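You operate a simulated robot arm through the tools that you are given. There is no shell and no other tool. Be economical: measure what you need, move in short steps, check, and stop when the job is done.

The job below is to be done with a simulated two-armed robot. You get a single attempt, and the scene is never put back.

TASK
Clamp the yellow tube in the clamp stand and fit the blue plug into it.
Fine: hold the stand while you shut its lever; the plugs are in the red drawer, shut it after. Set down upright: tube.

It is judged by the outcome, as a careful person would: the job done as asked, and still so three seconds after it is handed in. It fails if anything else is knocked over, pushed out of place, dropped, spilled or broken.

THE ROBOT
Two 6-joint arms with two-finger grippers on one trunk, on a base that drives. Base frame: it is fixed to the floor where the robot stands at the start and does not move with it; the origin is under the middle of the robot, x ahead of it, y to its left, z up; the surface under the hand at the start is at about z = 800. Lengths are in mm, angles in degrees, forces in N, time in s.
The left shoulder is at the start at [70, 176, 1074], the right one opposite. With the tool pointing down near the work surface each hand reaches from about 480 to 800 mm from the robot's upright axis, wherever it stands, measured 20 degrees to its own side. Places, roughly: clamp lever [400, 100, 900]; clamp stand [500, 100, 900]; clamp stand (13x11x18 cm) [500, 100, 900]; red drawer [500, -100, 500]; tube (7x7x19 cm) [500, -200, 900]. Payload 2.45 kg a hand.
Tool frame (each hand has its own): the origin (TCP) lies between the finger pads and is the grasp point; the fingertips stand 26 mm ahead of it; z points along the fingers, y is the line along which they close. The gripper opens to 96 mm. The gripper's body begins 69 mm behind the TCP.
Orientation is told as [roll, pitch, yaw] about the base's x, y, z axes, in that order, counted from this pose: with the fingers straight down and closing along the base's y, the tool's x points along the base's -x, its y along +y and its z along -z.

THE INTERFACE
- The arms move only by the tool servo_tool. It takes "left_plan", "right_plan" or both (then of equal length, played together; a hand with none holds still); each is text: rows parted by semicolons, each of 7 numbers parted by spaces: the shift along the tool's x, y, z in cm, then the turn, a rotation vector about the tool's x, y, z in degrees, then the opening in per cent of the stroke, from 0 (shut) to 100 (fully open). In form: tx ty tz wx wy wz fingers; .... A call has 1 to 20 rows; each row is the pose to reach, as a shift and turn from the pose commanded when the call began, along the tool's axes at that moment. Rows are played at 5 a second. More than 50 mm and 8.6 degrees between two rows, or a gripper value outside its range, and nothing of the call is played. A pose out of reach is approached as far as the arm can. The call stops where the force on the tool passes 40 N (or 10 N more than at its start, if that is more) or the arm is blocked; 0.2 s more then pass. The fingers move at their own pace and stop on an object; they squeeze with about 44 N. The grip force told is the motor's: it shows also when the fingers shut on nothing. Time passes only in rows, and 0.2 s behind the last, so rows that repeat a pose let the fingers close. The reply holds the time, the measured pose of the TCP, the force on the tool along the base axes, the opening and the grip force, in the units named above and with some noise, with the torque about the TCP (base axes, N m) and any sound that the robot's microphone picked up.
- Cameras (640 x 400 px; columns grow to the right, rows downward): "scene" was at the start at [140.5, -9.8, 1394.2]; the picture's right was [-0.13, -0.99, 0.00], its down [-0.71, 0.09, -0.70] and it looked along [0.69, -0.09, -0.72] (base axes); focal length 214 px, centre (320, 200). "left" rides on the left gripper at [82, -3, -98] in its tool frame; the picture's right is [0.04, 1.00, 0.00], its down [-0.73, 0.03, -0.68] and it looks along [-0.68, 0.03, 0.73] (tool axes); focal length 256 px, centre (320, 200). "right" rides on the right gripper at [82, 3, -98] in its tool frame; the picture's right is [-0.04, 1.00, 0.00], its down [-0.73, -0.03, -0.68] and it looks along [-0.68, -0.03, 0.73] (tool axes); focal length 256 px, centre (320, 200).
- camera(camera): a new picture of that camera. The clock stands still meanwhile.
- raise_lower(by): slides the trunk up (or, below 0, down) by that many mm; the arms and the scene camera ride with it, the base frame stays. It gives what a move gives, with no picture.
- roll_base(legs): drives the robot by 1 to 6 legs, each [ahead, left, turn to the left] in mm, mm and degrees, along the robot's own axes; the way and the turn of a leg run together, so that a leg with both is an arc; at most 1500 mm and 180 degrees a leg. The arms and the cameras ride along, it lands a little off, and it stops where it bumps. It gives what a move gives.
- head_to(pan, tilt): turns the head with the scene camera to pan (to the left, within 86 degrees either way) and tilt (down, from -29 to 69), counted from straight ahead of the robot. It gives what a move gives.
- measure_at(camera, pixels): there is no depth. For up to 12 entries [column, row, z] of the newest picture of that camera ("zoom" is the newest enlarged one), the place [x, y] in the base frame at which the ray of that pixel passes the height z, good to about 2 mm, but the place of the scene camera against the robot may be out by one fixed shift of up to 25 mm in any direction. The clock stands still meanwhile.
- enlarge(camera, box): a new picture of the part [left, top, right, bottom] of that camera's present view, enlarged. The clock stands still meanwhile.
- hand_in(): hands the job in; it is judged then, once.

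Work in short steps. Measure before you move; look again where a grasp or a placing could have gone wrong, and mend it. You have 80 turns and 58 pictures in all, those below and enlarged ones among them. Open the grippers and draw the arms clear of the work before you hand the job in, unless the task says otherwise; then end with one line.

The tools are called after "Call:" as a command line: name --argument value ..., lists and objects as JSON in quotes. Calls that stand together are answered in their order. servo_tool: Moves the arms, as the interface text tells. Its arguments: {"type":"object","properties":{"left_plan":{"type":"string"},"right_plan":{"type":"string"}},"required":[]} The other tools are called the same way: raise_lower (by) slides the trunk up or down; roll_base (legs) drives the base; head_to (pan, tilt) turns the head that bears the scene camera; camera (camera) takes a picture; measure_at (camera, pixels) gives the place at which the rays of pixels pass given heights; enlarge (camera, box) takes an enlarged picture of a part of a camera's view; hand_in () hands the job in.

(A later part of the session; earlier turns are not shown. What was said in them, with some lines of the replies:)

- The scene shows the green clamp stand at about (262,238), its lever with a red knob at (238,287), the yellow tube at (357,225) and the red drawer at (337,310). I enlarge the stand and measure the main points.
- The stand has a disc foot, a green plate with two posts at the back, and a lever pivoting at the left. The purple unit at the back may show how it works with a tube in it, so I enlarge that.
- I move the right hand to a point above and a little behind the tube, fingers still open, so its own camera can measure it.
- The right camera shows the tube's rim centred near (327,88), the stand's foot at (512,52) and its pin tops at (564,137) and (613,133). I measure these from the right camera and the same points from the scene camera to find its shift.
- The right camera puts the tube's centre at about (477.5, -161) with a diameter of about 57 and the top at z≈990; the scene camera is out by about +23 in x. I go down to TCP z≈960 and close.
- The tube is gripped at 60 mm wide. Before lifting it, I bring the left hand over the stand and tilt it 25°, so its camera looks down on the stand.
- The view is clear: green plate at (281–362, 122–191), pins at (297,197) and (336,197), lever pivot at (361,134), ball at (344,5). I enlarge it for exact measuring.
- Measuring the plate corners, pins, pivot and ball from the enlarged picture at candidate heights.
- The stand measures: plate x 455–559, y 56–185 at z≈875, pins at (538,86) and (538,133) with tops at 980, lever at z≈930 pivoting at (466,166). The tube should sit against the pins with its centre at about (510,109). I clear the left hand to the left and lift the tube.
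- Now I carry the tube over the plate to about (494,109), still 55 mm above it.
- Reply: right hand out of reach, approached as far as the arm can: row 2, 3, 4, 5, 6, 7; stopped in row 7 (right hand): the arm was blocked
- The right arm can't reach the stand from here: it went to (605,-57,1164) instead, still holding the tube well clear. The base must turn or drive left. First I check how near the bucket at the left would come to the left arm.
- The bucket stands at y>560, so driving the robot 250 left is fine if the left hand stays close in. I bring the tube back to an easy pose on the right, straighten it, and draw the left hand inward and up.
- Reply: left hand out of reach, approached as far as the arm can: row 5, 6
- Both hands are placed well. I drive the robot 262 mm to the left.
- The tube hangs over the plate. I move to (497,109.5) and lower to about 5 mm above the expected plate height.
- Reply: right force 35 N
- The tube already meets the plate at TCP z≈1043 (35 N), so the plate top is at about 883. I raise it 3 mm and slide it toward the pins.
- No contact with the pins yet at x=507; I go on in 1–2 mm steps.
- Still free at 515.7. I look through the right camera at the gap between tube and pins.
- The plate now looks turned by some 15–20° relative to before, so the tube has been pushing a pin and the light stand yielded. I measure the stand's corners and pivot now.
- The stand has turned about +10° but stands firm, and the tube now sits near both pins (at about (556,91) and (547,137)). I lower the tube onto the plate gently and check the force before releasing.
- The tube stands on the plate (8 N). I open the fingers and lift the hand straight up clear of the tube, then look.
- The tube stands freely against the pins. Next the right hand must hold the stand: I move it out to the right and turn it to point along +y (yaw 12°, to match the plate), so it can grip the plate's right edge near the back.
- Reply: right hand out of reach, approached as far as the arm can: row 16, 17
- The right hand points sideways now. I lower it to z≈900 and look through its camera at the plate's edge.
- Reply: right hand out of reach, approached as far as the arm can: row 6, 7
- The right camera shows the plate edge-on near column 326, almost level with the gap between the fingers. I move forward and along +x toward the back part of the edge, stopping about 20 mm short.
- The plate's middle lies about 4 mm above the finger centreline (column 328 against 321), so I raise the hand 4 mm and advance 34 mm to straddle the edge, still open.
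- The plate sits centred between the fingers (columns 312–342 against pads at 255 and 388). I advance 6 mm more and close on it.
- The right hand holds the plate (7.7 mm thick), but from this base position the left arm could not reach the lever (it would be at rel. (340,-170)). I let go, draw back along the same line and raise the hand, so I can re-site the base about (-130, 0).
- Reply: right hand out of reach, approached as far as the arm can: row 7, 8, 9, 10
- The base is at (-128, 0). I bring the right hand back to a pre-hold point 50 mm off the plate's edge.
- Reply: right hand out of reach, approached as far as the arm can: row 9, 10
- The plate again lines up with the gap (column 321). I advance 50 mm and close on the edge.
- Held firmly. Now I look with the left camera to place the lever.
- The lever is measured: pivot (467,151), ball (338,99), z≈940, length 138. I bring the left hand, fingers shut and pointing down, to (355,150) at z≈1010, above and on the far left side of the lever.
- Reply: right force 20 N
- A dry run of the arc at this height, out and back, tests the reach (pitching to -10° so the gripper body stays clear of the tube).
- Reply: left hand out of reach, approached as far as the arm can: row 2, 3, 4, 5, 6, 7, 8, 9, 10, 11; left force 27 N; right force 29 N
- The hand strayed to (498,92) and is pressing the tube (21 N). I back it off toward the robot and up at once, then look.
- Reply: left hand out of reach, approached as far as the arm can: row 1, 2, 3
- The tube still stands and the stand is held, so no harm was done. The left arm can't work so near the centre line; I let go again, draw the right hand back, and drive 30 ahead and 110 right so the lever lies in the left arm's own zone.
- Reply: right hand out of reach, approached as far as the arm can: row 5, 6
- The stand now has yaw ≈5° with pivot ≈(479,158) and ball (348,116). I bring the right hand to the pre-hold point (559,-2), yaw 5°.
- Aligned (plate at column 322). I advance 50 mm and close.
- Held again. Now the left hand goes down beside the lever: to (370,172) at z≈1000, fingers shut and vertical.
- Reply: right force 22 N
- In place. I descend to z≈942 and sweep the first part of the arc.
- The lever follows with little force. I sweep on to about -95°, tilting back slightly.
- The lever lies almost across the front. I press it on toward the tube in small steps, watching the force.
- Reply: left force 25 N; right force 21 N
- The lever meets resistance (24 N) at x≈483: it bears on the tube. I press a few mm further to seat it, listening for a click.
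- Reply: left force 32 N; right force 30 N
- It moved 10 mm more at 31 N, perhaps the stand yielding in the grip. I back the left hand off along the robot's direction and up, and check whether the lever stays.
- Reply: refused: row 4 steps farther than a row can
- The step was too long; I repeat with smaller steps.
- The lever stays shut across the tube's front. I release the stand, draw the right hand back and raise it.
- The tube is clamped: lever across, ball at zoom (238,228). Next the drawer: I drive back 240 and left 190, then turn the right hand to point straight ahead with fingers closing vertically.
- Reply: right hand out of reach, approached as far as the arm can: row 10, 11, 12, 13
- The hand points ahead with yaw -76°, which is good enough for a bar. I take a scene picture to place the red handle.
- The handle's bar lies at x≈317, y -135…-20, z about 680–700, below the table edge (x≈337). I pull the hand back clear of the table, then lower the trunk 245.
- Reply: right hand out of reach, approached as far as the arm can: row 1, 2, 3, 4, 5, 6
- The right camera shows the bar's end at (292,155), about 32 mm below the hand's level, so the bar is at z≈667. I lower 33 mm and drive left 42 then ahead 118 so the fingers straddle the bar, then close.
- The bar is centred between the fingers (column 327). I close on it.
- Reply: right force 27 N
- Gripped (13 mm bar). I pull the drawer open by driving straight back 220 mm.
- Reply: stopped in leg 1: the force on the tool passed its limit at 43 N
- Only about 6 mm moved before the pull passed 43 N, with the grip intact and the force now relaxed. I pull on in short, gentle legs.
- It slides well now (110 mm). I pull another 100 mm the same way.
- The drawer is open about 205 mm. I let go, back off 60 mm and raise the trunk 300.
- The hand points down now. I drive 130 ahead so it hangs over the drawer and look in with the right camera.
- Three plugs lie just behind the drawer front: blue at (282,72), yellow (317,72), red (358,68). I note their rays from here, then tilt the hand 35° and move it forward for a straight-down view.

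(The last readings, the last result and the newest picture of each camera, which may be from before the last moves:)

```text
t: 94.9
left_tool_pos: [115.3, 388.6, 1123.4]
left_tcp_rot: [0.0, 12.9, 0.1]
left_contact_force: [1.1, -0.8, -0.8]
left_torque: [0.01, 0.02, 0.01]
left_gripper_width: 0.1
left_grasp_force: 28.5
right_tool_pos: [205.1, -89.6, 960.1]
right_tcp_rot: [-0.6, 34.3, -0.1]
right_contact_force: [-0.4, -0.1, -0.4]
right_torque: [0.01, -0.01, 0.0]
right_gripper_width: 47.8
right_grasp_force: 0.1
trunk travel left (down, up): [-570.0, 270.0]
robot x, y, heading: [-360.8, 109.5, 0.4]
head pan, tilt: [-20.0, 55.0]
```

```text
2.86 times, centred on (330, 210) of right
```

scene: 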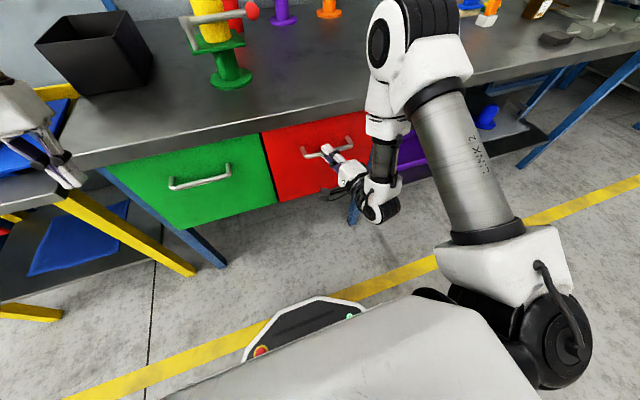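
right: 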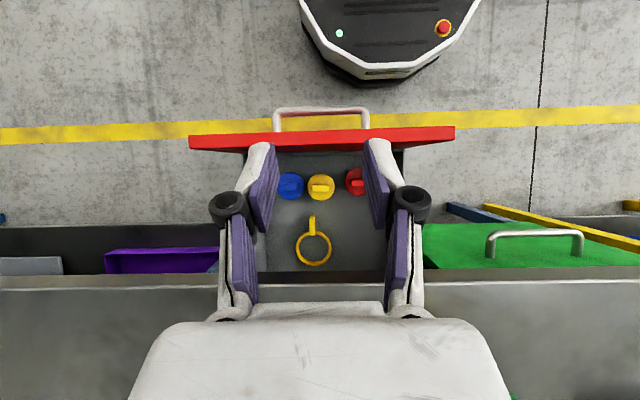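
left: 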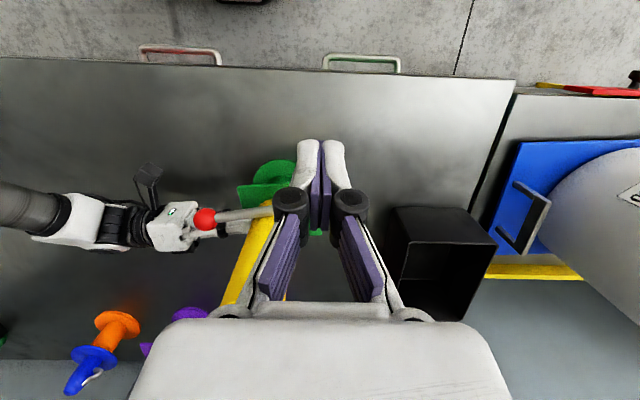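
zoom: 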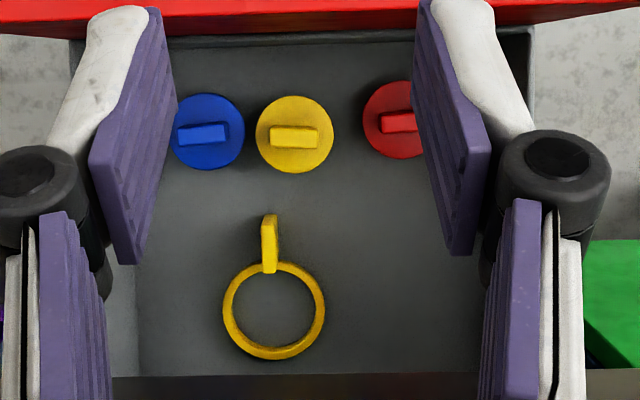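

The plug is a disc (~55 mm) with a raised fin along y at its centre, near (240,-166), z≈530–555. I turn the hand upright with yaw -90° (so it pinches the fin across x and its camera stays clear of the drawer front) and lower to z≈760 over it.

Call:
servo_tool --right_plan "-1 -0.5 1 -2.1 -2.1 6.7 40; -2 -1 2.1 -4.1 -4.1 13.4 40; -3.1 -1.6 3.1 -6.2 -6.2 20.1 40; -4.2 -2.2 4.2 -8.3 -8.3 26.8 40; -5.2 -2.8 5.2 -10.3 -10.3 33.5 40; -6.3 -3.3 6.3 -12.4 -12.4 40.2 40; -7.3 -3.8 7.3 -14.5 -14.5 46.9 40; -8.4 -4.4 8.4 -16.6 -16.6 53.6 40; -9.4 -5 9.4 -18.6 -18.6 60.3 40; -10.4 -5.5 10.5 -20.7 -20.7 67 40; -11.5 -6.1 11.5 -22.8 -22.8 73.7 40; -12.6 -6.7 12.6 -24.8 -24.8 80.4 40; -14 -7.3 14.7 -26.9 -26.9 87.1 40; -14 -7.3 14.7 -26.9 -26.9 87.1 40"

Call:
camera --camera "right"

```text
t: 97.9
left_tool_pos: [114.1, 389.1, 1124.1]
left_tcp_rot: [0.0, 12.8, 0.3]
left_contact_force: [-0.5, 0.9, 0.2]
left_torque: [0.01, -0.04, -0.02]
left_gripper_width: 0.1
left_grasp_force: 28.5
right_tool_pos: [238.5, -161.5, 760.6]
right_tcp_rot: [0.0, -0.5, -89.8]
right_contact_force: [-0.7, 0.1, 0.6]
right_torque: [-0.01, -0.01, 0.03]
right_gripper_width: 38.3
right_grasp_force: 0.1
trunk travel left (down, up): [-570.0, 270.0]
robot x, y, heading: [-358.5, 110.2, 0.1]
head pan, tilt: [-20.0, 55.0]
```

```text
3 pictures are left
```

right: 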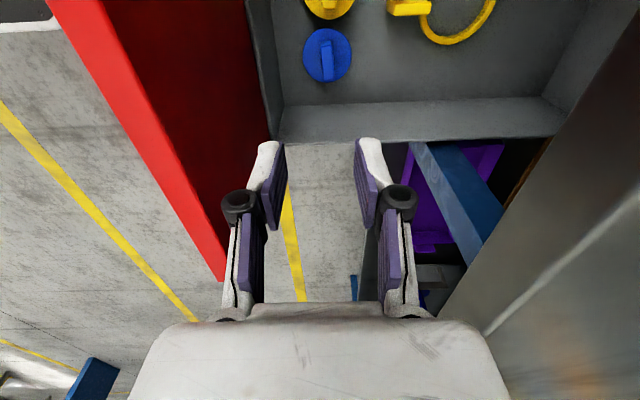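

Call:
measure_at --camera "right" --pixels '[[327, 58, 500], [327, 58, 550], [327, 58, 600], [327, 58, 650], [303, 56, 600], [352, 56, 600], [327, 29, 600], [327, 83, 600], [321, 55, 600], [335, 55, 600], [280, 140, 650], [545, 98, 650]]'

```text
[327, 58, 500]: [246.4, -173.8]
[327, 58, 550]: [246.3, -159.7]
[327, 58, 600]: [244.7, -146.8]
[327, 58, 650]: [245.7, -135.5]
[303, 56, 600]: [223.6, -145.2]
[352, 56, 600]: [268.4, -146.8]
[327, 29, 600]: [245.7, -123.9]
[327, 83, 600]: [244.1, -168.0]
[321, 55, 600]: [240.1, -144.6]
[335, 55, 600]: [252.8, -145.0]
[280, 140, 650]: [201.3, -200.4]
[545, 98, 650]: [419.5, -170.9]
```

Triangulated: the plug's fin is at (246,-174), z≈500. I centre over it and lower by trunk 215 mm.

Call:
servo_tool --right_plan "-0.6 0.4 0 0 0 0 40; -1.25 0.75 0 0 0 0 40; -1.25 0.75 0 0 0 0 40"

Call:
raise_lower --by -210

```text
t: 98.7
left_tool_pos: [114.9, 388.2, 1125.0]
left_tcp_rot: [0.0, 12.9, 0.2]
left_contact_force: [0.0, 0.6, -0.1]
left_torque: [-0.01, -0.01, -0.04]
left_gripper_width: 0.1
left_grasp_force: 28.3
right_tool_pos: [247.0, -176.4, 760.3]
right_tcp_rot: [0.0, -0.5, -89.9]
right_contact_force: [-0.5, -1.3, -0.6]
right_torque: [0.0, -0.02, -0.01]
right_gripper_width: 38.4
right_grasp_force: 0.1
trunk travel left (down, up): [-570.0, 270.0]
robot x, y, heading: [-360.1, 111.1, 0.1]
head pan, tilt: [-20.0, 55.0]
```

```text
t: 100.9
left_tool_pos: [116.0, 388.7, 914.1]
left_tcp_rot: [-0.1, 12.9, 0.2]
left_contact_force: [-0.3, -0.2, -0.3]
left_torque: [0.0, -0.02, 0.0]
left_gripper_width: 0.1
left_grasp_force: 29.0
right_tool_pos: [246.6, -175.7, 551.4]
right_tcp_rot: [0.0, -0.5, -89.8]
right_contact_force: [0.1, 0.4, 0.0]
right_torque: [-0.01, 0.03, 0.01]
right_gripper_width: 38.5
right_grasp_force: 0.2
trunk travel left (down, up): [-360.0, 480.0]
robot x, y, heading: [-356.8, 113.0, 0.5]
head pan, tilt: [-20.0, 55.0]
```

Free so far, tips at z≈525. I go down 42 mm in small guarded steps.

Call:
servo_tool --right_plan "0 0 0.7 0 0 0 40; 0 0 1.4 0 0 0 40; 0 0 2.1 0 0 0 40; 0 0 2.7 0 0 0 40; 0 0 3.2 0 0 0 40; 0 0 3.7 0 0 0 40; 0 0 4.2 0 0 0 40; 0 0 4.2 0 0 0 40"

```text
t: 102.7
left_tool_pos: [114.8, 388.7, 914.2]
left_tcp_rot: [0.0, 12.9, 0.2]
left_contact_force: [0.5, 0.6, 0.4]
left_torque: [-0.01, 0.01, 0.02]
left_gripper_width: 0.0
left_grasp_force: 28.0
right_tool_pos: [246.4, -175.4, 508.4]
right_tcp_rot: [0.0, -0.5, -89.8]
right_contact_force: [-0.5, -0.5, 1.0]
right_torque: [0.01, 0.01, 0.0]
right_gripper_width: 38.5
right_grasp_force: 0.2
trunk travel left (down, up): [-360.0, 480.0]
robot x, y, heading: [-356.3, 112.1, 0.1]
head pan, tilt: [-20.0, 55.0]
```

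No contact yet. I feel downward another 16 mm in 2 mm steps for the disc.

Call:
servo_tool --right_plan "0 0 0.2 0 0 0 40; 0 0 0.4 0 0 0 40; 0 0 0.6 0 0 0 40; 0 0 0.8 0 0 0 40; 0 0 1 0 0 0 40; 0 0 1.2 0 0 0 40; 0 0 1.4 0 0 0 40; 0 0 1.6 0 0 0 40"

```text
t: 104.2
left_tool_pos: [112.3, 390.0, 915.6]
left_tcp_rot: [0.0, 12.7, 0.2]
left_contact_force: [-0.4, -0.3, -0.3]
left_torque: [0.01, 0.0, 0.0]
left_gripper_width: 0.0
left_grasp_force: 28.7
right_tool_pos: [250.8, -176.2, 505.6]
right_tcp_rot: [0.8, -0.6, -89.8]
right_contact_force: [0.0, 0.2, 34.0]
right_torque: [0.19, 0.13, 0.16]
right_gripper_width: 15.0
right_grasp_force: 41.3
trunk travel left (down, up): [-360.0, 480.0]
robot x, y, heading: [-358.2, 109.5, 0.1]
head pan, tilt: [-20.0, 55.0]
stopped in row 7 (right hand): the force on the tool passed its limit at 50 N (the readings are from after the stop); the commanded pose is now the measured one
```

The hand met the disc (tips at z≈480), and the fingers read 15 mm with 41 N: they hold the fin. I command them shut and lift slightly.

Call:
servo_tool --right_plan "0 0 0 0 0 0 0; 0 0 -0.2 0 0 0 0; 0 0 -0.2 0 0 0 0; 0 0 -1.5 0 0 0 0; 0 0 -3 0 0 0 0; 0 0 -4.5 0 0 0 0"

```text
t: 105.6
left_tool_pos: [114.1, 388.1, 913.7]
left_tcp_rot: [0.0, 13.0, 0.1]
left_contact_force: [1.1, -0.6, -0.2]
left_torque: [0.0, 0.0, 0.0]
left_gripper_width: 0.0
left_grasp_force: 28.2
right_tool_pos: [248.3, -177.1, 543.6]
right_tcp_rot: [0.2, -0.5, -89.8]
right_contact_force: [-1.1, -0.3, -0.2]
right_torque: [0.03, 0.02, 0.01]
right_gripper_width: 14.8
right_grasp_force: 41.4
trunk travel left (down, up): [-360.0, 480.0]
robot x, y, heading: [-355.3, 109.2, 0.3]
head pan, tilt: [-20.0, 55.0]
```

The plug is held (14.8 mm). I raise it out with the trunk (+240) and arm (+140), drive back and to the right, and bring the left hand down in front of the drawer's left part to push it shut.

Call:
raise_lower --by 240

Call:
servo_tool --right_plan "0 0 -3.5 0 0 0 0; 0 0 -7 0 0 0 0; 0 0 -10.5 0 0 0 0; 0 0 -14 0 0 0 0; 0 0 -14 0 0 0 0"

Call:
roll_base --legs '[[-123, 0, 0], [0, -240, 0]]'

Call:
servo_tool --left_plan "-1.55 -1.1 3.9 0 -1.2 0 0; -3.1 -2.2 7.8 0 -2.4 0 0; -4.65 -3.4 11.6 0 -3.6 0 0; -6.2 -4.5 15.5 0 -4.8 0 0; -7.75 -5.6 19.4 0 -6 0 0; -9.3 -6.7 23.3 0 -7.2 0 0; -10.85 -7.8 27.2 0 -8.4 0 0; -12.4 -8.9 31 0 -9.6 0 0; -13.95 -10.1 34.9 0 -10.8 0 0; -15.5 -11.2 38.8 0 -12 0 0; -17.05 -12.3 42.7 0 -12.9 0 0; -17.05 -12.3 42.7 0 -12.9 0 0"

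```text
t: 108.1
left_tool_pos: [115.6, 387.8, 1154.6]
left_tcp_rot: [-0.1, 13.0, 0.2]
left_contact_force: [0.4, -0.5, 0.1]
left_torque: [0.02, -0.02, 0.01]
left_gripper_width: 0.0
left_grasp_force: 28.6
right_tool_pos: [248.6, -176.7, 784.3]
right_tcp_rot: [0.2, -0.5, -89.8]
right_contact_force: [-0.1, 0.2, -0.4]
right_torque: [-0.03, 0.01, 0.0]
right_gripper_width: 15.0
right_grasp_force: 41.3
trunk travel left (down, up): [-600.0, 240.0]
robot x, y, heading: [-359.2, 109.9, 0.2]
head pan, tilt: [-20.0, 55.0]
```

```text
t: 109.3
left_tool_pos: [116.3, 387.8, 1153.2]
left_tcp_rot: [0.0, 13.0, 0.2]
left_contact_force: [1.4, 0.1, -0.7]
left_torque: [0.0, 0.0, -0.02]
left_gripper_width: 0.2
left_grasp_force: 28.7
right_tool_pos: [248.3, -175.5, 922.9]
right_tcp_rot: [0.1, -0.6, -89.9]
right_contact_force: [-0.2, -0.4, -0.1]
right_torque: [0.0, 0.0, -0.04]
right_gripper_width: 14.6
right_grasp_force: 40.8
trunk travel left (down, up): [-600.0, 240.0]
robot x, y, heading: [-358.1, 110.6, 0.3]
head pan, tilt: [-20.0, 55.0]
```

```text
t: 111.9
left_tool_pos: [-6.1, 149.6, 1154.3]
left_tcp_rot: [0.0, 13.0, 0.1]
left_contact_force: [-0.3, -0.5, 0.2]
left_torque: [0.02, 0.01, -0.02]
left_gripper_width: 0.1
left_grasp_force: 28.1
right_tool_pos: [125.4, -414.4, 923.5]
right_tcp_rot: [0.4, -0.4, -89.8]
right_contact_force: [0.7, -0.7, -0.1]
right_torque: [0.0, 0.0, 0.01]
right_gripper_width: 15.0
right_grasp_force: 40.8
trunk travel left (down, up): [-600.0, 240.0]
robot x, y, heading: [-482.0, -122.4, -0.1]
head pan, tilt: [-20.0, 55.0]
```

```text
t: 114.5
left_tool_pos: [62.3, 24.9, 699.4]
left_tcp_rot: [0.0, 0.0, 0.1]
left_contact_force: [-0.4, 0.7, 0.0]
left_torque: [-0.03, -0.03, -0.04]
left_gripper_width: 0.1
left_grasp_force: 28.6
right_tool_pos: [125.3, -415.4, 924.0]
right_tcp_rot: [0.3, -0.6, -89.9]
right_contact_force: [-0.7, -0.6, -0.3]
right_torque: [-0.03, -0.01, -0.01]
right_gripper_width: 14.9
right_grasp_force: 40.9
trunk travel left (down, up): [-600.0, 240.0]
robot x, y, heading: [-483.8, -126.1, -0.0]
head pan, tilt: [-20.0, 55.0]
```

The left hand is in front of the drawer, but upright it would hit the table lip before the drawer is shut. I back the base 100 mm, pitch the left hand -35° (fingers leading) reaching 100 mm ahead, then drive forward in short legs to push.

Call:
roll_base --legs '[[-100, 0, 0]]'

Call:
servo_tool --left_plan "-2 0 0 0 -7 0 0; -4 0 0 0 -14 0 0; -6 0 0 0 -21 0 0; -8 0 0 0 -28 0 0; -10 0 0 0 -35 0 0; -10 0 0 0 -35 0 0"

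Call:
roll_base --legs '[[45, 0, 0], [15, 0, 0], [20, 0, 0], [20, 0, 0], [20, 0, 0], [20, 0, 0]]'

```text
t: 115.7
left_tool_pos: [-38.7, 25.6, 700.3]
left_tcp_rot: [-0.1, 0.0, 0.1]
left_contact_force: [-1.0, -1.0, 0.0]
left_torque: [0.0, -0.03, 0.01]
left_gripper_width: 0.0
left_grasp_force: 28.3
right_tool_pos: [25.2, -413.1, 923.6]
right_tcp_rot: [0.3, -0.5, -89.9]
right_contact_force: [-0.4, 0.3, 0.1]
right_torque: [0.0, -0.01, -0.04]
right_gripper_width: 14.7
right_grasp_force: 41.0
trunk travel left (down, up): [-600.0, 240.0]
robot x, y, heading: [-579.9, -125.9, 0.3]
head pan, tilt: [-20.0, 55.0]
```

```text
t: 117.1
left_tool_pos: [61.7, 24.9, 699.5]
left_tcp_rot: [0.0, -34.9, 0.2]
left_contact_force: [-0.9, -0.1, -0.2]
left_torque: [0.0, 0.0, 0.0]
left_gripper_width: 0.2
left_grasp_force: 28.4
left hand out of reach, approached as far as the arm can: row 2
right_tool_pos: [25.4, -414.2, 923.1]
right_tcp_rot: [0.3, -0.5, -90.0]
right_contact_force: [-0.4, 0.1, -0.8]
right_torque: [0.0, 0.02, -0.03]
right_gripper_width: 14.6
right_grasp_force: 40.6
trunk travel left (down, up): [-600.0, 240.0]
robot x, y, heading: [-583.8, -126.5, 0.2]
head pan, tilt: [-20.0, 55.0]
```

```text
t: 119.9
left_tool_pos: [200.7, 27.0, 701.8]
left_tcp_rot: [0.0, -35.1, 0.2]
left_contact_force: [-0.2, 1.2, -0.4]
left_torque: [-0.02, -0.02, -0.02]
left_gripper_width: 0.0
left_grasp_force: 28.4
right_tool_pos: [164.3, -413.6, 925.0]
right_tcp_rot: [0.4, -0.5, -89.7]
right_contact_force: [-0.5, 0.2, 0.2]
right_torque: [0.0, 0.0, 0.05]
right_gripper_width: 14.7
right_grasp_force: 40.9
trunk travel left (down, up): [-600.0, 240.0]
robot x, y, heading: [-442.6, -128.1, 0.3]
head pan, tilt: [-20.0, 55.0]
```

It went forward freely (TCP now x=201). I go on in 20 mm legs until it bumps.

Call:
roll_base --legs '[[20, 0, 0], [20, 0, 0], [20, 0, 0], [20, 0, 0], [20, 0, 0], [12, 0, 0]]'

Call:
roll_base --legs '[[6, 0, 0], [6, 0, 0], [6, 0, 0]]'

```text
t: 122.6
left_tool_pos: [312.7, 27.1, 699.4]
left_tcp_rot: [-0.1, -35.1, 0.3]
left_contact_force: [-0.1, 0.5, 0.9]
left_torque: [0.02, 0.01, -0.01]
left_gripper_width: 0.1
left_grasp_force: 28.4
right_tool_pos: [276.4, -412.9, 923.5]
right_tcp_rot: [0.4, -0.4, -90.0]
right_contact_force: [-0.2, 0.3, -0.6]
right_torque: [-0.02, 0.0, 0.03]
right_gripper_width: 14.7
right_grasp_force: 40.5
trunk travel left (down, up): [-600.0, 240.0]
robot x, y, heading: [-326.1, -127.2, 0.0]
head pan, tilt: [-20.0, 55.0]
```

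```text
t: 124.0
left_tool_pos: [332.8, 26.2, 700.1]
left_tcp_rot: [-0.1, -35.2, 0.3]
left_contact_force: [0.3, 0.1, -0.6]
left_torque: [0.06, 0.01, 0.03]
left_gripper_width: 0.0
left_grasp_force: 28.7
right_tool_pos: [294.9, -412.4, 923.9]
right_tcp_rot: [0.4, -0.5, -89.9]
right_contact_force: [-0.2, -0.4, 0.6]
right_torque: [-0.04, -0.03, -0.07]
right_gripper_width: 14.7
right_grasp_force: 40.6
trunk travel left (down, up): [-600.0, 240.0]
robot x, y, heading: [-307.7, -126.0, 0.1]
head pan, tilt: [-20.0, 55.0]
```

Still no bump at x=333. I use a scene picture to see where the drawer is.

Call:
head_to --pan 8 --tilt 52

Call:
camera --camera "scene"

```text
t: 124.9
left_tool_pos: [333.0, 26.9, 700.1]
left_tcp_rot: [-0.1, -35.1, 0.2]
left_contact_force: [0.8, -0.4, 0.8]
left_torque: [-0.01, -0.01, -0.04]
left_gripper_width: 0.0
left_grasp_force: 28.1
right_tool_pos: [295.6, -412.9, 923.0]
right_tcp_rot: [0.3, -0.4, -89.9]
right_contact_force: [-0.1, -0.1, 0.4]
right_torque: [0.02, -0.01, -0.02]
right_gripper_width: 14.8
right_grasp_force: 41.0
trunk travel left (down, up): [-600.0, 240.0]
robot x, y, heading: [-309.7, -124.3, 0.2]
head pan, tilt: [8.0, 52.0]
```

```text
2 pictures are left
```

scene: 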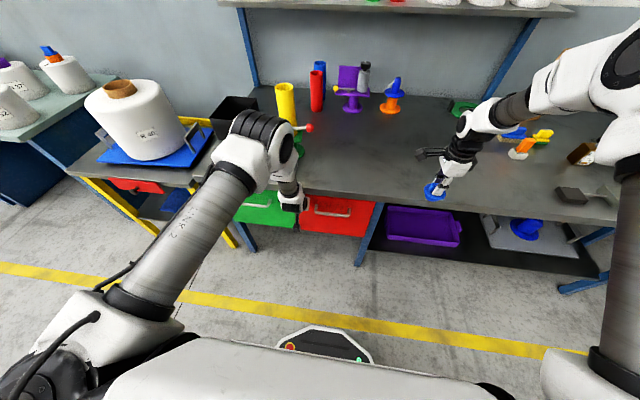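

The red front looks about flush with the green one. I push a few more millimetres to feel the stop.

Call:
roll_base --legs '[[5, 0, 0], [5, 0, 0]]'

Call:
measure_at --camera "scene" --pixels '[[330, 216, 667], [262, 208, 667], [335, 236, 480], [268, 229, 480]]'

```text
t: 126.1
left_tool_pos: [335.4, 26.1, 694.9]
left_tcp_rot: [0.2, -34.1, 0.1]
left_contact_force: [-5.8, 0.6, 3.2]
left_torque: [0.0, 0.07, 0.01]
left_gripper_width: 5.8
left_grasp_force: 28.4
right_tool_pos: [305.7, -413.1, 924.3]
right_tcp_rot: [0.3, -0.5, -90.0]
right_contact_force: [-0.9, 0.3, -0.5]
right_torque: [0.0, -0.05, 0.01]
right_gripper_width: 14.9
right_grasp_force: 40.6
trunk travel left (down, up): [-600.0, 240.0]
robot x, y, heading: [-301.7, -128.7, 0.5]
head pan, tilt: [8.0, 52.0]
stopped in leg 2: the force on the tool passed its limit at 42 N (the readings are from after the stop); the commanded pose is now the measured one
```

```text
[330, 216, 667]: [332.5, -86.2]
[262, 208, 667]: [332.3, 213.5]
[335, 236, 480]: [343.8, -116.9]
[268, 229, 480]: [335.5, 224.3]
```

The drawer bumped shut (42 N) with its handle in line with the green one. I back off, tuck the left hand up and in, raise the plug to z≈1190, and drive to the place from which the right arm reaches the tube.

Call:
roll_base --legs '[[-120, 0, 0]]'

Call:
servo_tool --left_plan "-1.4 0.2 -4.1 0 3.9 0 0; -2.9 0.4 -8.2 0 7.8 0 0; -4.3 0.6 -12.3 0 11.8 0 0; -5.8 0.8 -16.5 0 15.7 0 0; -7.2 1 -20.6 0 19.6 0 0; -8.7 1.2 -24.7 0 23.5 0 0; -10.1 1.5 -28.8 0 27.4 0 0; -11.5 1.7 -32.9 0 31.3 0 0; -13 1.9 -37 0 35.3 0 0; -14.4 2.1 -41.1 0 39.2 0 0; -15.9 2.3 -45.3 0 43.1 0 0; -17.3 2.5 -49.4 0 47 0 0; -17.3 2.5 -49.4 0 47 0 0" --right_plan "0.8 -0.8 -2.2 0 0 0 0; 1.6 -1.5 -4.4 0 0 0 0; 2.4 -2.3 -6.7 0 0 0 0; 3.1 -3.1 -8.9 0 0 0 0; 3.9 -3.8 -11.1 0 0 0 0; 4.7 -4.6 -13.3 0 0 0 0; 5.5 -5.4 -15.5 0 0 0 0; 6.3 -6.1 -17.7 0 0 0 0; 7.1 -6.9 -20 0 0 0 0; 7.8 -7.7 -22.2 0 0 0 0; 8.6 -8.4 -24.4 0 0 0 0; 9.4 -9.2 -26.6 0 0 0 0; 9.4 -9.2 -26.6 0 0 0 0"

Call:
roll_base --legs '[[0, 396, 0]]'

```text
t: 127.3
left_tool_pos: [213.7, 26.6, 695.9]
left_tcp_rot: [0.1, -34.1, 0.2]
left_contact_force: [-0.4, 0.5, -0.2]
left_torque: [-0.02, 0.0, 0.0]
left_gripper_width: 0.1
left_grasp_force: 28.7
right_tool_pos: [184.6, -412.7, 922.3]
right_tcp_rot: [0.3, -0.5, -89.9]
right_contact_force: [-0.4, 0.2, -0.1]
right_torque: [0.0, 0.01, -0.01]
right_gripper_width: 14.9
right_grasp_force: 40.7
trunk travel left (down, up): [-600.0, 240.0]
robot x, y, heading: [-421.7, -128.1, 0.1]
head pan, tilt: [8.0, 52.0]
```

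```text
t: 130.1
left_tool_pos: [23.6, 23.4, 1162.8]
left_tcp_rot: [-1.3, 12.0, -5.1]
left_contact_force: [0.3, 0.4, 0.3]
left_torque: [0.04, 0.01, -0.03]
left_gripper_width: 0.0
left_grasp_force: 29.0
left hand out of reach, approached as far as the arm can: row 3, 4, 7, 8, 9, 10, 11, 12, 13
right_tool_pos: [90.4, -317.3, 1187.8]
right_tcp_rot: [0.1, -0.4, -89.9]
right_contact_force: [-0.7, -0.3, 0.0]
right_torque: [-0.01, 0.01, -0.01]
right_gripper_width: 14.8
right_grasp_force: 41.1
trunk travel left (down, up): [-600.0, 240.0]
robot x, y, heading: [-421.0, -123.3, 0.1]
head pan, tilt: [8.0, 52.0]
```

```text
t: 132.6
left_tool_pos: [22.4, 423.8, 1162.0]
left_tcp_rot: [-1.3, 11.9, -5.1]
left_contact_force: [-0.5, -0.8, 0.3]
left_torque: [-0.02, -0.01, 0.01]
left_gripper_width: 0.1
left_grasp_force: 28.8
right_tool_pos: [88.8, 83.1, 1188.4]
right_tcp_rot: [0.2, -0.5, -89.8]
right_contact_force: [-0.4, 0.4, -0.7]
right_torque: [0.02, -0.02, 0.02]
right_gripper_width: 14.8
right_grasp_force: 41.0
trunk travel left (down, up): [-600.0, 240.0]
robot x, y, heading: [-423.1, 274.1, 0.1]
head pan, tilt: [8.0, 52.0]
```

I drive ahead 424 so the plug comes beside the tube's top, and look with the right camera.

Call:
roll_base --legs '[[424, 0, 0]]'

Call:
camera --camera "right"

```text
t: 135.2
left_tool_pos: [445.2, 428.5, 1163.0]
left_tcp_rot: [-1.2, 11.9, -4.8]
left_contact_force: [0.7, -0.4, 0.0]
left_torque: [0.0, 0.02, -0.03]
left_gripper_width: 0.0
left_grasp_force: 28.5
right_tool_pos: [513.4, 89.0, 1188.6]
right_tcp_rot: [0.2, -0.5, -89.6]
right_contact_force: [-0.2, 0.0, -0.7]
right_torque: [0.02, 0.0, 0.0]
right_gripper_width: 14.7
right_grasp_force: 41.0
trunk travel left (down, up): [-600.0, 240.0]
robot x, y, heading: [-0.9, 274.2, 0.3]
head pan, tilt: [8.0, 52.0]
```

```text
1 pictures are left
```

right: 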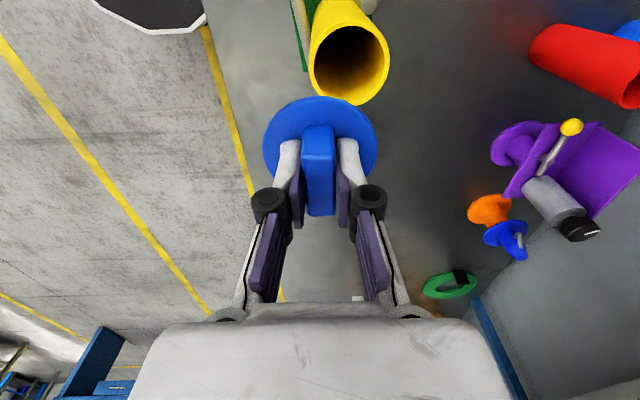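

The rim is centred at about (349,64) and the plug disc at (320,148). I measure both.

Call:
measure_at --camera "right" --pixels '[[349, 64, 1082], [309, 62, 1082], [390, 62, 1082], [349, 24, 1082], [349, 105, 1082], [262, 145, 1160], [378, 145, 1160], [320, 96, 1160], [319, 150, 1160], [318, 127, 1185], [318, 215, 1185]]'

```text
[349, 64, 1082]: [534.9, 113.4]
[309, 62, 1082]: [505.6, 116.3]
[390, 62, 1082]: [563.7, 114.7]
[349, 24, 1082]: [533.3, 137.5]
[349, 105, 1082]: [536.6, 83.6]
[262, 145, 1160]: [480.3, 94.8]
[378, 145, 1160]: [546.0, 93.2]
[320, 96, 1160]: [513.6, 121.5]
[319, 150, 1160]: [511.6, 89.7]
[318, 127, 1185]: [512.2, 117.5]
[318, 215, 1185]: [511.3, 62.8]
```

Rim centre ≈(535,109.5), plug centre ≈(512.5,90). I shift +22 in x and +19.5 in y, lower to about z 1153, then feel downward in 4 mm steps.

Call:
servo_tool --right_plan "1 1.1 0 0 0 0 0; 1.95 2.2 0 0 0 0 0; 1.95 2.2 0 0 0 0 0; 1.95 2.2 2 0 0 0 0; 1.95 2.2 3.5 0 0 0 0; 1.95 2.2 3.9 0 0 0 0; 1.95 2.2 4.3 0 0 0 0; 1.95 2.2 4.7 0 0 0 0; 1.95 2.2 5.1 0 0 0 0; 1.95 2.2 5.5 0 0 0 0; 1.95 2.2 5.5 0 0 0 0"

```text
t: 137.6
left_tool_pos: [445.1, 428.0, 1162.3]
left_tcp_rot: [-1.4, 11.8, -4.7]
left_contact_force: [0.2, -0.4, 0.1]
left_torque: [0.03, 0.0, 0.02]
left_gripper_width: 0.0
left_grasp_force: 28.0
right_tool_pos: [534.4, 108.2, 1133.3]
right_tcp_rot: [0.2, -0.5, -89.4]
right_contact_force: [-0.6, 0.3, -0.8]
right_torque: [-0.04, -0.03, -0.03]
right_gripper_width: 14.5
right_grasp_force: 40.9
trunk travel left (down, up): [-600.0, 240.0]
robot x, y, heading: [0.9, 273.6, 0.7]
head pan, tilt: [8.0, 52.0]
```

No resistance at TCP z=1133. I go on in 3 mm steps to about 1100, stopping on contact.

Call:
servo_tool --right_plan "0 0 0.3 0 0 0 0; 0 0 0.6 0 0 0 0; 0 0 0.9 0 0 0 0; 0 0 1.2 0 0 0 0; 0 0 1.5 0 0 0 0; 0 0 1.8 0 0 0 0; 0 0 2.1 0 0 0 0; 0 0 2.4 0 0 0 0; 0 0 2.7 0 0 0 0; 0 0 3 0 0 0 0; 0 0 3.3 0 0 0 0"

```text
t: 140.0
left_tool_pos: [441.9, 429.4, 1162.9]
left_tcp_rot: [-1.4, 11.8, -4.8]
left_contact_force: [0.5, -0.2, -1.9]
left_torque: [-0.01, 0.02, -0.03]
left_gripper_width: 0.0
left_grasp_force: 28.1
right_tool_pos: [533.0, 107.6, 1105.4]
right_tcp_rot: [0.8, -0.5, -89.5]
right_contact_force: [3.5, -1.5, 36.3]
right_torque: [0.11, -0.01, 0.0]
right_gripper_width: 14.9
right_grasp_force: 41.0
trunk travel left (down, up): [-600.0, 240.0]
robot x, y, heading: [1.5, 274.9, 0.1]
head pan, tilt: [8.0, 52.0]
5 turns are left
```

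Contact at TCP 1105 puts the disc's underside at the tube's rim: the plug is seated. I ease off, release, lift away to the right, and look with the last picture.

Call:
servo_tool --right_plan "0 0 -0.1 0 0 0 0; 0 0 -0.1 0 0 0 25; 0 0 -0.1 0 0 0 45; 0 0 -0.1 0 0 0 45; 0 0 -2 0 0 0 45; 0 0 -5 0 0 0 45; 0 0 -9 0 0 0 45; -4 0 -11 0 0 0 45; -8 0 -12 0 0 0 45; -12 0 -12 0 0 0 45; -16 0 -12 0 0 0 45; -20 0 -12 0 0 0 45"

Call:
head_to --pan -21 --tilt 43

Call:
enlarge --camera "scene" --box '[240, 110, 420, 270]'

```text
t: 142.6
left_tool_pos: [446.5, 428.1, 1163.1]
left_tcp_rot: [-1.2, 11.8, -4.7]
left_contact_force: [-0.2, -0.4, 0.4]
left_torque: [0.04, 0.0, -0.01]
left_gripper_width: 0.0
left_grasp_force: 28.7
right_tool_pos: [537.3, -93.2, 1221.9]
right_tcp_rot: [0.3, -0.4, -89.4]
right_contact_force: [0.4, 0.5, 1.0]
right_torque: [0.03, 0.0, 0.01]
right_gripper_width: 42.9
right_grasp_force: 0.0
trunk travel left (down, up): [-600.0, 240.0]
robot x, y, heading: [-1.8, 280.5, 0.3]
head pan, tilt: [8.0, 52.0]
```

```text
t: 143.6
left_tool_pos: [443.6, 429.1, 1162.5]
left_tcp_rot: [-1.3, 11.9, -4.8]
left_contact_force: [0.0, -0.4, 0.2]
left_torque: [-0.02, 0.01, 0.02]
left_gripper_width: 0.2
left_grasp_force: 28.6
right_tool_pos: [537.1, -90.9, 1221.3]
right_tcp_rot: [0.3, -0.5, -89.6]
right_contact_force: [0.2, -0.5, 0.0]
right_torque: [0.01, 0.03, -0.01]
right_gripper_width: 43.1
right_grasp_force: 0.0
trunk travel left (down, up): [-600.0, 240.0]
robot x, y, heading: [-2.6, 274.6, 0.5]
head pan, tilt: [-21.0, 43.0]
```

```text
2.50 times, centred on (330, 190) of scene
4 turns are left
```

zoom: 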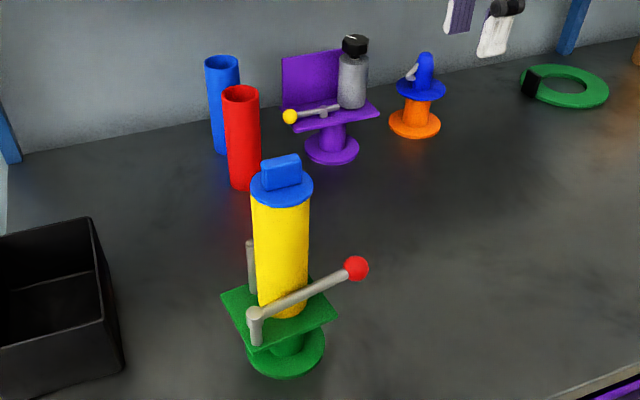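

The plug's disc lies flat on the tube's rim at zoom (282,187), the lever is across, and everything stands upright. I open the grippers, drive back to draw the arms clear, and hand in.

Call:
servo_tool --left_plan "0 0 0 0 0 0 90; 0 0 0 0 0 0 90; 0 0 0 0 0 0 90" --right_plan "0 0 0 0 0 0 90; 0 0 0 0 0 0 90; 0 0 0 0 0 0 90"

Call:
roll_base --legs '[[-250, 0, 0]]'

```text
t: 144.4
left_tool_pos: [445.5, 428.1, 1162.2]
left_tcp_rot: [-1.4, 11.8, -4.8]
left_contact_force: [0.2, 0.7, 0.4]
left_torque: [0.01, 0.0, 0.01]
left_gripper_width: 86.2
left_grasp_force: 0.1
right_tool_pos: [536.6, -91.7, 1222.6]
right_tcp_rot: [0.3, -0.5, -89.7]
right_contact_force: [0.4, 0.5, 0.2]
right_torque: [0.0, 0.01, 0.03]
right_gripper_width: 86.4
right_grasp_force: 0.0
trunk travel left (down, up): [-600.0, 240.0]
robot x, y, heading: [-1.5, 278.5, 0.5]
head pan, tilt: [-21.0, 43.0]
```

```text
t: 146.2
left_tool_pos: [196.6, 427.0, 1162.6]
left_tcp_rot: [-1.3, 12.0, -4.8]
left_contact_force: [0.2, 0.7, -0.6]
left_torque: [0.01, -0.01, 0.01]
left_gripper_width: 86.6
left_grasp_force: 0.1
right_tool_pos: [288.1, -92.7, 1222.0]
right_tcp_rot: [0.3, -0.5, -89.6]
right_contact_force: [0.1, -0.3, 0.4]
right_torque: [-0.02, 0.0, 0.0]
right_gripper_width: 86.2
right_grasp_force: 0.2
trunk travel left (down, up): [-600.0, 240.0]
robot x, y, heading: [-250.3, 277.0, 0.5]
head pan, tilt: [-21.0, 43.0]
3 turns are left
```

Both grippers are open and the arms are clear of the work, so I hand in.

Call:
hand_in

```text
The job is handed in.
```

The yellow tube stands upright, clamped in the stand with the lever shut. The blue plug is seated in it, and the red drawer is shut again. The stand itself turned and shifted a little on the table while I was placing the tube.
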